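You operate a simulated robot arm through the tools that you are given. There is no shell and no other tool. Be economical: measure what you need, move in short steps, check, and stop when the job is done.

You are at the controls of a simulated robot arm. One attempt, no reset.

Task
Put one of the dark red blocks from the top of the writing table on top of the beige stone jar.

It is judged by the outcome, as a careful person would: the job done as asked, and still so three seconds after it is handed in. It fails if anything else is knocked over, pushed out of place, dropped, spilled or broken.

Robot
A 5-joint arm with a two-finger parallel gripper, fixed in place. Base frame: the origin is at the foot of the arm, x ahead of it, y to its left, z up; the work surface is at about z = 0. Lengths are in mm, angles in degrees, forces in N, time in s.
With the tool pointing down near the work surface it reaches from about 260 to 600 mm from the base axis. Its first joint turns from -66.0 to 66.0 degrees. The tool tilts only in the upright plane through the base axis and itself; it spins freely about its own axis. Payload 1.57 kg.
The tool frame sits at the grasp point between the pads (the TCP): z along the fingers, y along the line on which they close. The tips reach 30 mm beyond it. Largest opening 80 mm; finger width 17, thickness 12; the body of the gripper, 40 by 82 mm, starts 80 mm behind the TCP.
Orientation is that of the tool frame in the base frame, as a unit quaternion [x, y, z, w]. With the fingers straight down and closing along the base's y, the tool's x points along the base's -x, its y along +y and its z along -z.

Tools
- The arm moves only by the tool servo_tool. Its argument "motion" is a list of rows, each an object of numbers (a shift or turn left out is 0, a gripper value left out holds the last): "claw": the opening, from 0 (shut) to 1 (fully open); "x", "y", "z": the shift along the tool's x, y, z in m; "twist": the turn about the tool's z in degrees. In form: [{"claw": .., "x": .., "y": .., "z": .., "twist": ..}, ...]. A call has 1 to 20 rows; each row is the pose to reach, as a shift and turn from the pose commanded when the call began, along the tool's axes at that moment. Each row takes 0.2 s and may step no farther than 50 mm and 8.6 degrees from the row before; otherwise, or with a gripper value out of range, the whole call is refused. Where a pose cannot be reached the arm comes as near as it can. A force on the tool above 40 N (or 10 N above the force at the start of the call, whichever is more), or a blocked arm, ends the call early, and 0.2 s more pass. Each finger travels about 153 mm/s and halts on what it meets, pressing with about 29 N; the grip force reading is that of the motor and also rises with nothing between the fingers. The clock runs only during rows and for 0.2 s after the last one: add rows that repeat a pose to give the fingers time. The reply holds the time, the measured pose of the TCP, the force on the tool along the base axes, the opening and the grip force, in the units named above and with some noise.
- Cameras (640 x 400 px; columns grow to the right, rows downward): "scene" is fixed at [59.8, 422.1, 525.7]; the picture's right is [-0.45, -0.89, 0.00], its down [-0.50, 0.25, -0.83] and it looks along [0.74, -0.37, -0.56] (base axes); focal length 239 px, centre (320, 200). "wrist" rides on the gripper at [72, -7, -122] in the tool frame; the picture's right is [0.09, 1.00, 0.00], its down [-0.84, 0.08, -0.54] and it looks along [-0.54, 0.05, 0.84] (tool axes); focal length 238 px, centre (320, 200). There is no depth. A picture from a camera that has moved, and an enlarged one, comes with that camera's place and axes in the base frame and with its lens.
- camera(camera): a new picture of that camera. The clock stands still meanwhile.
- zoom(camera, box): a new picture of the part [left, top, right, bottom] of that camera's present view, enlarged. The clock stands still meanwhile.
- close_job(): hands the job in; it is judged then, once.

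Go step by step. Nothing tells you positions but the pictures and the camera data: compare them with the known pose of the tool, close in by small moves and look again before you grip or let go. The budget is 90 turns and 42 pictures, counting those below and the enlarged ones. Unless the task says otherwise, let go and move clear before handing in, and close with one line.

The tools are called after ">>>" as name(argument=value, ...) on one line, values as JSON. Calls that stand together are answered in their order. servo_tool: Moves the arm, as the interface text tells. Its arguments: {"type":"object","properties":{"motion":{"type":"array","items":{"type":"object","properties":{"claw":{"type":"number"},"x":{"type":"number"},"y":{"type":"number"},"z":{"type":"number"},"twist":{"type":"number"}}}}},"required":["motion"]} The other tools are called the same way: camera (camera) takes a picture; zoom (camera, box) takes an enlarged picture of a part of a camera's view; close_job () hands the job in.

At the start:

```text
time_s: 0.0
position: [300.3, 143.2, 377.4]
tool_rot: [0.0, 1.0, 0.0, 0.0]
ft_force: [0.2, 0.1, -1.3]
grip_width: 80.1
grip_force: 0.1
```

scene: 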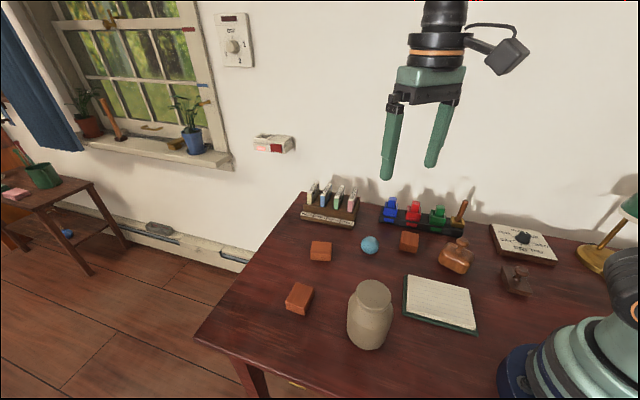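
wrist: 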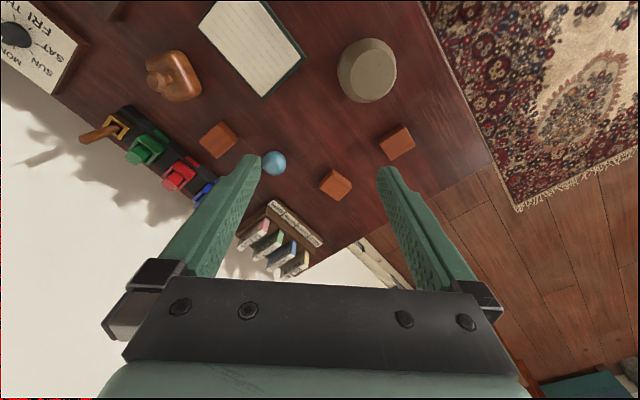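

I see three dark red blocks and take the free-standing one to be near (384, 313). The jar is near (250, 208), with its height still to be found, so I'll enlarge both.

>>> zoom(camera="scene", box=[260, 220, 420, 360])

>>> zoom(camera="wrist", box=[300, 20, 460, 180])

```text
2.86 times, centred on (340, 290) of scene
camera zoom: at [59.8, 422.1, 525.7], right [-0.45, -0.89, 0.0], down [-0.5, 0.25, -0.83], along [0.74, -0.37, -0.56], focal length 682 px, centre (263, -57)
```

zoom: 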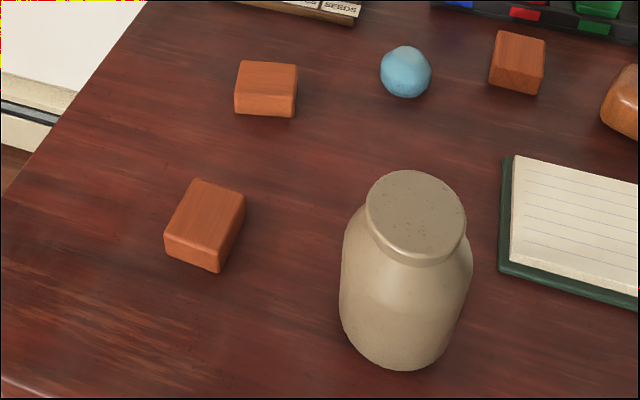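

```text
2.50 times, centred on (380, 100) of wrist
camera zoom: at [226.8, 138.4, 499.7], right [-0.09, 1.0, 0.0], down [0.84, 0.08, 0.54], along [0.54, 0.05, -0.84], focal length 596 px, centre (170, 450)
```

zoom: 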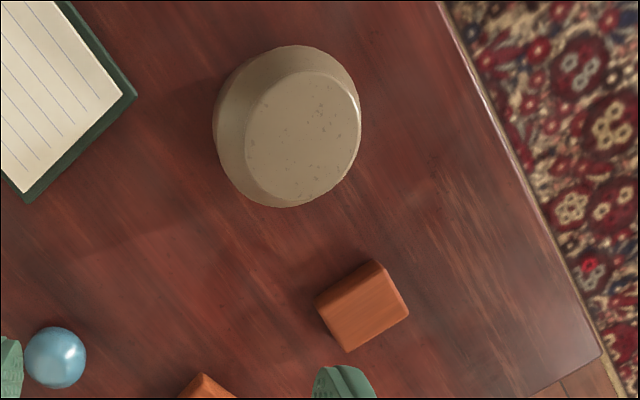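

The lid looks flat, about 65 mm across, centred near (253, 214) at z ≈ 132. The block is about 50 mm square and 22 mm tall, near (383, 312) and turned about 45°. I'll move above it, twist to match, and look.

>>> servo_tool(motion=[{"claw": 1, "x": -0.012, "y": 0.024, "z": 0.014, "twist": 6.4}, {"x": -0.024, "y": 0.048, "z": 0.028, "twist": 12.8}, {"x": -0.036, "y": 0.072, "z": 0.042, "twist": 19.2}, {"x": -0.048, "y": 0.097, "z": 0.056, "twist": 25.6}, {"x": -0.06, "y": 0.121, "z": 0.07, "twist": 32}, {"x": -0.072, "y": 0.145, "z": 0.085, "twist": 38.5}, {"x": -0.083, "y": 0.169, "z": 0.1, "twist": 45}, {"x": -0.083, "y": 0.169, "z": 0.1, "twist": 45}])

>>> camera(camera="wrist")

>>> camera(camera="scene")

```text
time_s: 1.8
position: [382.1, 311.3, 278.0]
tool_rot: [0.384, 0.923, 0.0, 0.001]
ft_force: [-0.4, 0.2, 0.0]
grip_width: 80.1
grip_force: 0.1
```

```text
37 pictures are left
camera wrist: at [326.1, 359.3, 400.3], right [0.64, 0.77, 0.0], down [0.65, -0.54, 0.54], along [0.42, -0.35, -0.84], focal length 238 px, centre (320, 200)
```

wrist: 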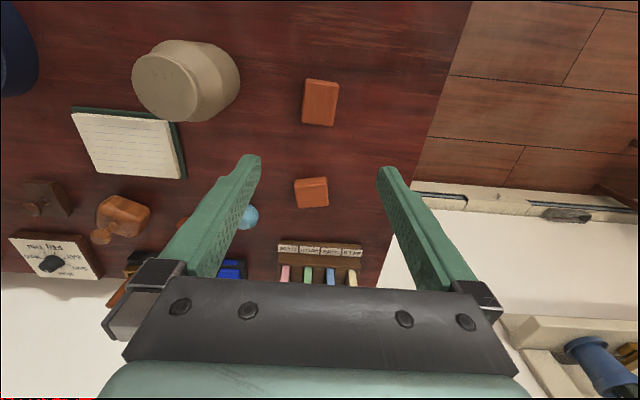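

```text
36 pictures are left
```

scene: 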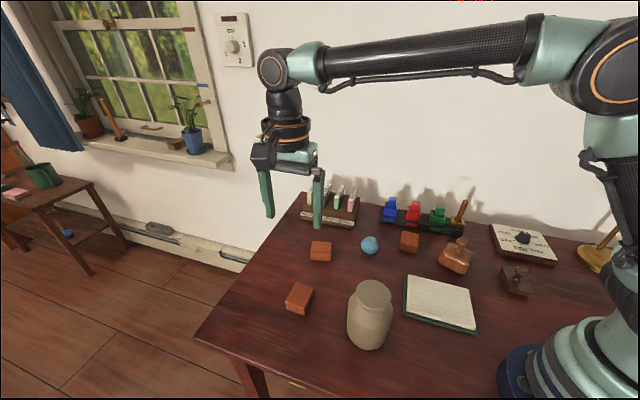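

The gripper is above the block and roughly squared to it. I'll enlarge to fix the block's centre and angle.

>>> zoom(camera="wrist", box=[270, 60, 370, 140])

>>> zoom(camera="wrist", box=[120, 30, 250, 130])

```text
5.00 times, centred on (320, 100) of wrist
camera zoom: at [326.1, 359.3, 400.3], right [0.64, 0.77, 0.0], down [0.65, -0.54, 0.54], along [0.42, -0.35, -0.84], focal length 1192 px, centre (320, 700)
```

zoom: 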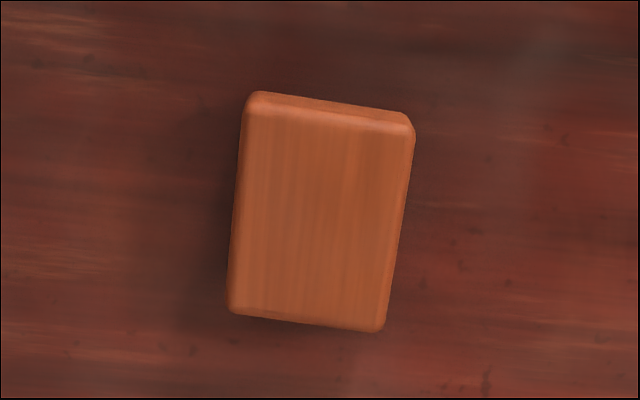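

```text
4.00 times, centred on (185, 80) of wrist
camera zoom: at [326.1, 359.3, 400.3], right [0.64, 0.77, 0.0], down [0.65, -0.54, 0.54], along [0.42, -0.35, -0.84], focal length 953 px, centre (860, 680)
```

zoom: 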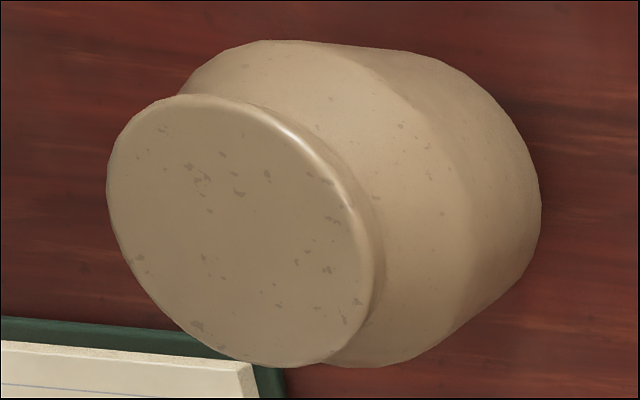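

The block's centre works out at (383, 311), directly under the tool, with 2° of twist left to correct. The lid is confirmed at (252, 214, 132). I'll descend to just short of the table and check.

>>> servo_tool(motion=[{"claw": 1, "x": -0.001, "z": 0.04, "twist": 2}, {"x": -0.001, "z": 0.08, "twist": 2}, {"x": -0.001, "z": 0.12, "twist": 2}, {"x": -0.001, "z": 0.16, "twist": 2}, {"x": -0.001, "z": 0.19, "twist": 2}, {"x": -0.001, "z": 0.205, "twist": 2}, {"x": -0.001, "z": 0.205, "twist": 2}])

>>> camera(camera="wrist")

>>> zoom(camera="scene", box=[240, 200, 400, 340])

```text
time_s: 3.4
position: [384.7, 311.3, 72.5]
tool_rot: [0.398, 0.917, 0.0, 0.0]
ft_force: [-0.5, -0.2, -1.0]
grip_width: 80.2
grip_force: 0.1
```

```text
33 pictures are left
camera wrist: at [329.6, 360.7, 194.9], right [0.67, 0.75, 0.0], down [0.63, -0.56, 0.54], along [0.4, -0.36, -0.84], focal length 238 px, centre (320, 200)
```

wrist: 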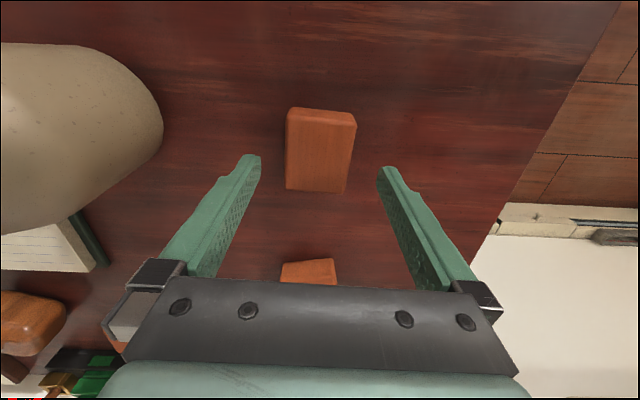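

```text
2.86 times, centred on (320, 270) of scene
camera zoom: at [59.8, 422.1, 525.7], right [-0.45, -0.89, 0.0], down [-0.5, 0.25, -0.83], along [0.74, -0.37, -0.56], focal length 682 px, centre (320, 0)
```

zoom: 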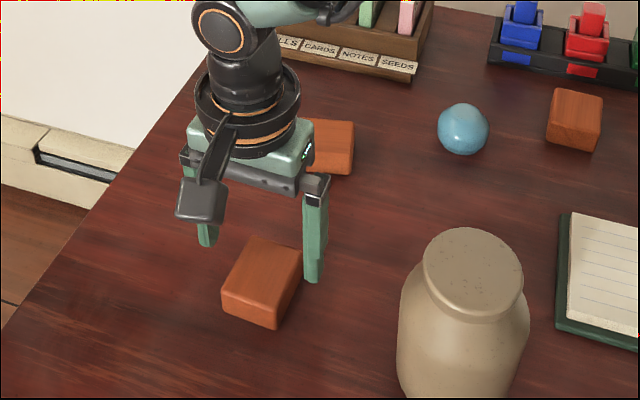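

The block sits centred between the fingers, about 3 mm toward the camera along its long side. I'll shift by that, descend to z ≈ 35, and close.

>>> servo_tool(motion=[{"claw": 1, "x": 0.003, "z": 0.015}, {"x": 0.003, "z": 0.028}, {"x": 0.003, "z": 0.037}, {"x": 0.003, "z": 0.037}, {"claw": 0.3, "x": 0.003, "z": 0.037}, {"x": 0.003, "z": 0.037, "claw": 0.3}, {"x": 0.003, "z": 0.037, "claw": 0.3}])

>>> camera(camera="wrist")

```text
time_s: 5.0
position: [382.5, 313.9, 35.2]
tool_rot: [0.399, 0.917, 0.0, 0.0]
ft_force: [0.5, 0.4, -0.1]
grip_width: 49.0
grip_force: 29.2
```

```text
31 pictures are left
camera wrist: at [327.2, 363.6, 157.8], right [0.67, 0.75, 0.0], down [0.63, -0.56, 0.54], along [0.4, -0.36, -0.84], focal length 238 px, centre (320, 200)
```

wrist: 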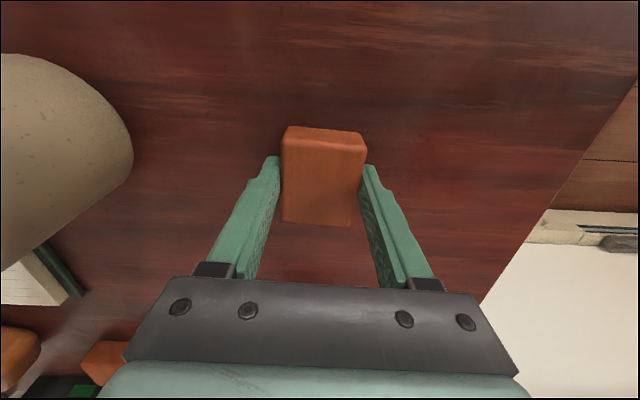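

The block is gripped at 49 mm. I'll lift it straight up to well above the jar.

>>> servo_tool(motion=[{"claw": 0.3, "z": -0.02}, {"z": -0.05}, {"z": -0.09}, {"z": -0.13}, {"z": -0.17}, {"z": -0.2}, {"z": -0.2}])

>>> camera(camera="scene")

```text
time_s: 6.6
position: [382.0, 313.9, 235.6]
tool_rot: [0.399, 0.917, 0.0, 0.0]
ft_force: [-0.7, -0.4, -0.2]
grip_width: 48.9
grip_force: 28.6
```

```text
30 pictures are left
```

scene: 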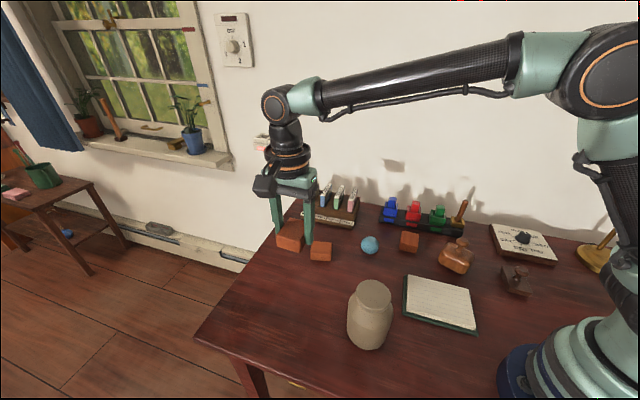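

The block is lifted and held. Next I'll carry it level over the lid to about (252, 214) and look.

>>> servo_tool(motion=[{"claw": 0.3, "x": 0.002, "y": -0.02}, {"x": 0.004, "y": -0.05}, {"x": 0.007, "y": -0.08}, {"x": 0.01, "y": -0.11}, {"x": 0.013, "y": -0.14}, {"x": 0.0155, "y": -0.163}, {"x": 0.0155, "y": -0.163}])

>>> camera(camera="wrist")

>>> zoom(camera="scene", box=[280, 180, 460, 360])

```text
time_s: 8.2
position: [251.4, 213.2, 233.1]
tool_rot: [0.399, 0.917, 0.001, -0.001]
ft_force: [1.0, 0.0, 0.5]
grip_width: 48.8
grip_force: 28.9
```

```text
29 pictures are left
camera wrist: at [196.7, 263.0, 356.3], right [0.66, 0.75, 0.0], down [0.63, -0.56, 0.54], along [0.41, -0.36, -0.84], focal length 238 px, centre (320, 200)
```

wrist: 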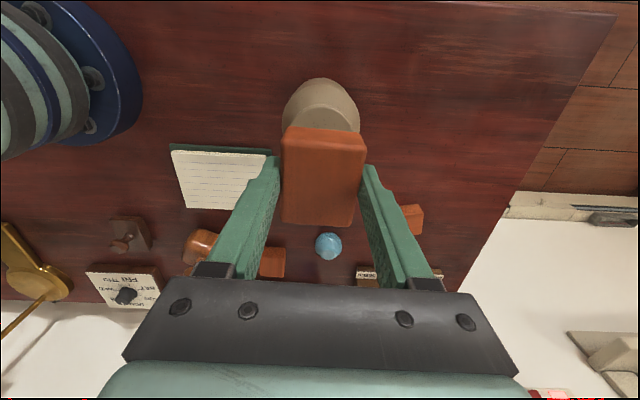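

```text
2.22 times, centred on (370, 270) of scene
camera zoom: at [59.8, 422.1, 525.7], right [-0.45, -0.89, 0.0], down [-0.5, 0.25, -0.83], along [0.74, -0.37, -0.56], focal length 531 px, centre (209, 44)
```

zoom: 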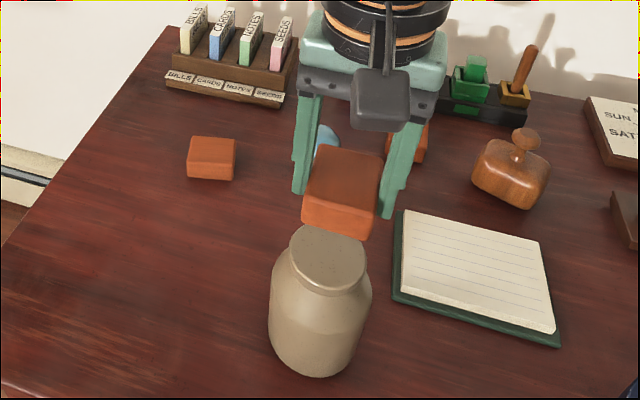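

The block hangs over the lid. I'll go down to about 13 mm above it and check the alignment.

>>> servo_tool(motion=[{"claw": 0.3, "z": 0.015}, {"z": 0.03}, {"z": 0.045}, {"z": 0.053}, {"z": 0.053}])

>>> zoom(camera="scene", box=[320, 220, 440, 350])

>>> zoom(camera="wrist", box=[240, 60, 400, 240])

```text
time_s: 9.4
position: [249.9, 214.5, 181.4]
tool_rot: [0.398, 0.917, 0.0, 0.0]
ft_force: [-0.1, -0.5, -0.6]
grip_width: 48.7
grip_force: 29.1
```

```text
3.08 times, centred on (380, 285) of scene
camera zoom: at [59.8, 422.1, 525.7], right [-0.45, -0.89, 0.0], down [-0.5, 0.25, -0.83], along [0.74, -0.37, -0.56], focal length 735 px, centre (135, -62)
```

zoom: 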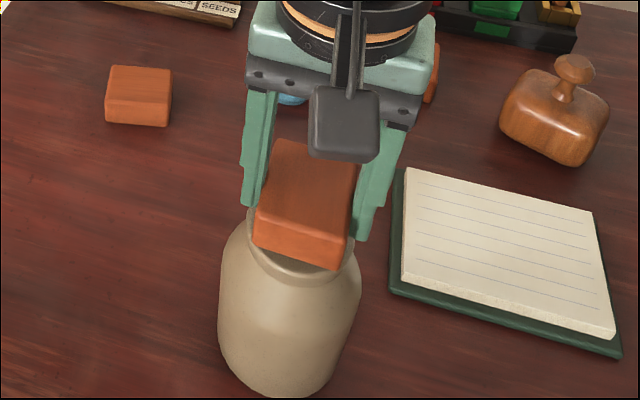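

```text
2.22 times, centred on (320, 150) of wrist
camera zoom: at [196.9, 264.2, 303.9], right [0.67, 0.75, 0.0], down [0.63, -0.56, 0.54], along [0.4, -0.36, -0.84], focal length 530 px, centre (320, 311)
```

zoom: 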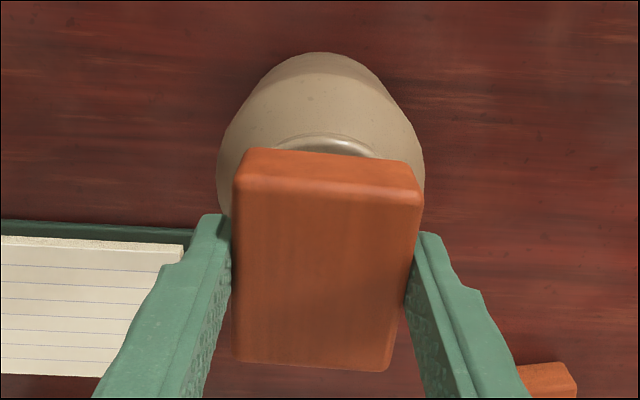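

It is aligned to within a couple of mm. I'll lower in fine steps, watching the force for contact.

>>> servo_tool(motion=[{"claw": 0.3, "x": -0.001, "z": 0.005}, {"x": -0.001, "z": 0.009}, {"x": -0.001, "z": 0.011}, {"x": -0.001, "z": 0.011}])

>>> zoom(camera="scene", box=[340, 240, 410, 310])

```text
time_s: 10.4
position: [252.7, 214.2, 170.7]
tool_rot: [0.399, 0.917, 0.0, 0.0]
ft_force: [0.3, 0.6, -0.5]
grip_width: 49.0
grip_force: 28.5
```

```text
5.71 times, centred on (375, 275) of scene
camera zoom: at [59.8, 422.1, 525.7], right [-0.45, -0.89, 0.0], down [-0.5, 0.25, -0.83], along [0.74, -0.37, -0.56], focal length 1365 px, centre (6, -229)
```

zoom: 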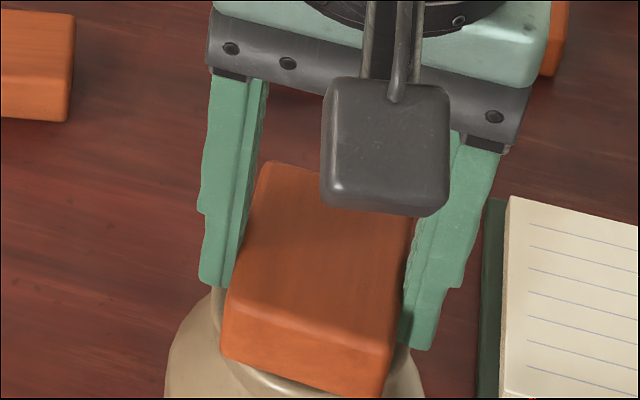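

No contact yet, so I'll keep lowering a little at a time.

>>> servo_tool(motion=[{"claw": 0.3, "z": 0.001}, {"z": 0.002}, {"z": 0.003}, {"z": 0.003}])

```text
time_s: 11.4
position: [253.4, 214.4, 168.3]
tool_rot: [0.399, 0.917, 0.002, 0.001]
ft_force: [-3.6, -0.2, 23.3]
grip_width: 49.3
grip_force: 29.2
```

There is contact at about 23 N. I'll ease off half a millimetre to relieve the load and check.

>>> servo_tool(motion=[{"claw": 0.3, "z": -0.0007}, {"z": -0.0007}])

>>> camera(camera="wrist")

>>> zoom(camera="scene", box=[330, 240, 430, 360])

```text
time_s: 12.0
position: [252.3, 213.6, 169.0]
tool_rot: [0.399, 0.917, 0.0, 0.0]
ft_force: [2.2, 1.3, 5.6]
grip_width: 49.0
grip_force: 28.6
```

```text
24 pictures are left
camera wrist: at [197.4, 262.8, 291.3], right [0.67, 0.75, 0.0], down [0.63, -0.56, 0.54], along [0.4, -0.36, -0.84], focal length 238 px, centre (320, 200)
```

wrist: 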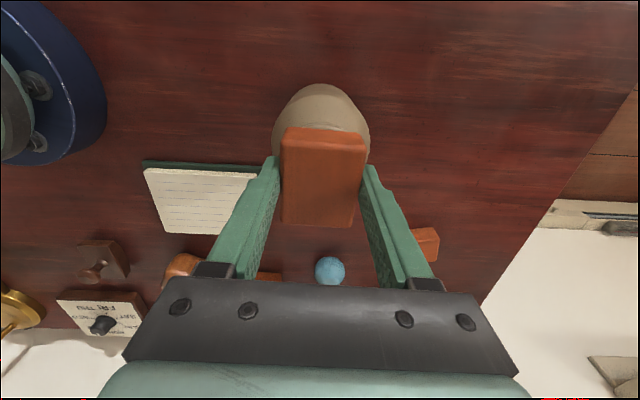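

```text
3.33 times, centred on (380, 300) of scene
camera zoom: at [59.7, 422.1, 525.7], right [-0.45, -0.89, 0.0], down [-0.5, 0.25, -0.83], along [0.74, -0.37, -0.56], focal length 796 px, centre (120, -133)
```

zoom: 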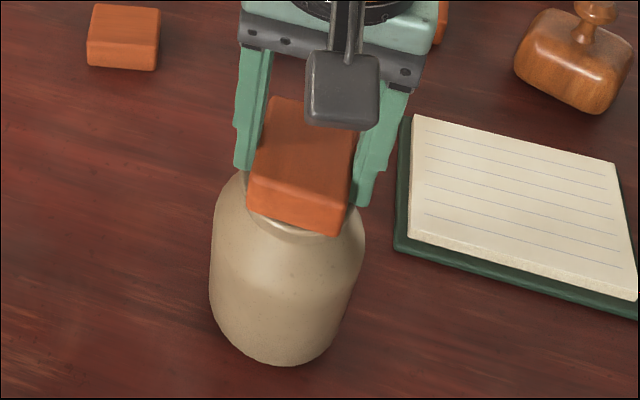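

The block rests on the lid under a light load and is centred on it. I'll open the fingers gradually.

>>> servo_tool(motion=[{"claw": 0.65}, {"claw": 0.7}, {"claw": 0.8}, {"claw": 0.9}, {"claw": 0.9}])

>>> camera(camera="wrist")

```text
time_s: 13.2
position: [252.7, 214.4, 169.0]
tool_rot: [0.399, 0.917, 0.0, 0.0]
ft_force: [-0.5, 0.1, 0.6]
grip_width: 71.8
grip_force: 0.0
```

```text
22 pictures are left
camera wrist: at [197.5, 262.9, 291.7], right [0.67, 0.75, 0.0], down [0.63, -0.56, 0.54], along [0.41, -0.36, -0.84], focal length 238 px, centre (320, 200)
```

wrist: 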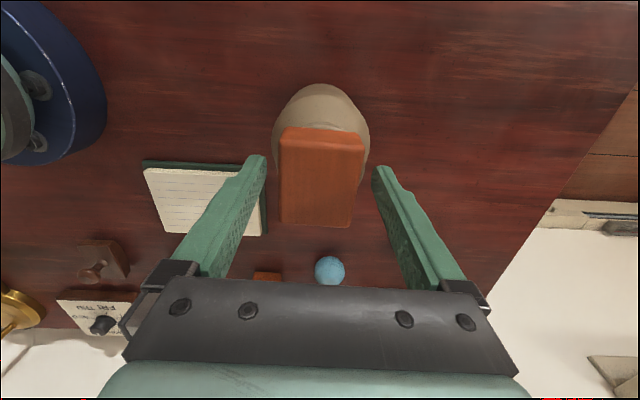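

The block stayed put when released. I'll rise straight up and check.

>>> servo_tool(motion=[{"claw": 0.9, "z": -0.015}, {"z": -0.04}, {"z": -0.08}, {"z": -0.12}, {"z": -0.15}, {"z": -0.15}])

>>> camera(camera="scene")

>>> zoom(camera="scene", box=[320, 230, 430, 360])

```text
time_s: 14.6
position: [251.1, 214.6, 318.5]
tool_rot: [0.399, 0.917, 0.0, 0.0]
ft_force: [-0.6, -0.5, -0.3]
grip_width: 72.1
grip_force: 0.1
```

```text
21 pictures are left
```

scene: 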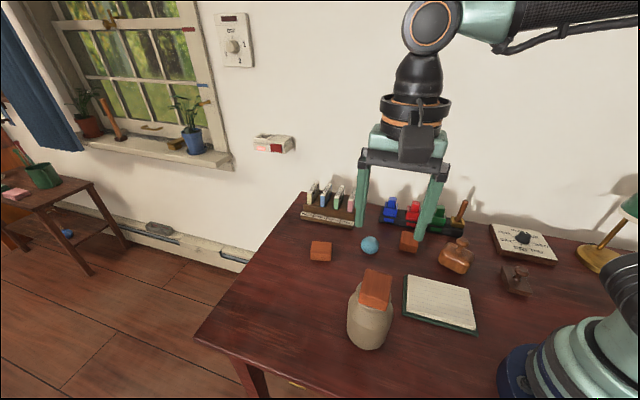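

```text
3.08 times, centred on (375, 295) of scene
camera zoom: at [59.8, 422.1, 525.7], right [-0.45, -0.89, 0.0], down [-0.5, 0.25, -0.83], along [0.74, -0.37, -0.56], focal length 735 px, centre (151, -92)
```

zoom: 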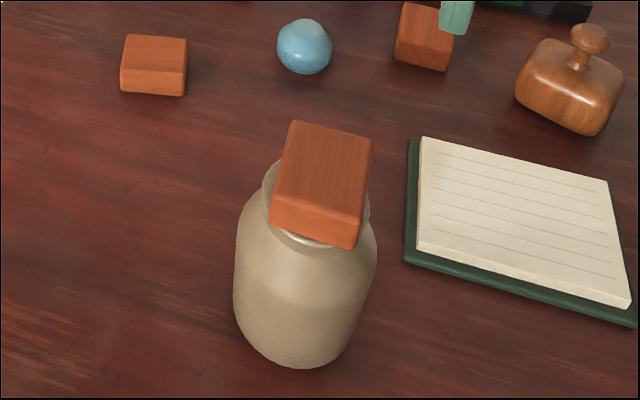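

The block sits flat and centred on the jar's lid, everything else is where it was, and the arm is clear. I'm handing in the job.

>>> close_job()

```text
The job is handed in.
```

One dark red block is resting on top of the beige stone jar, and the last picture shows nothing else moved.
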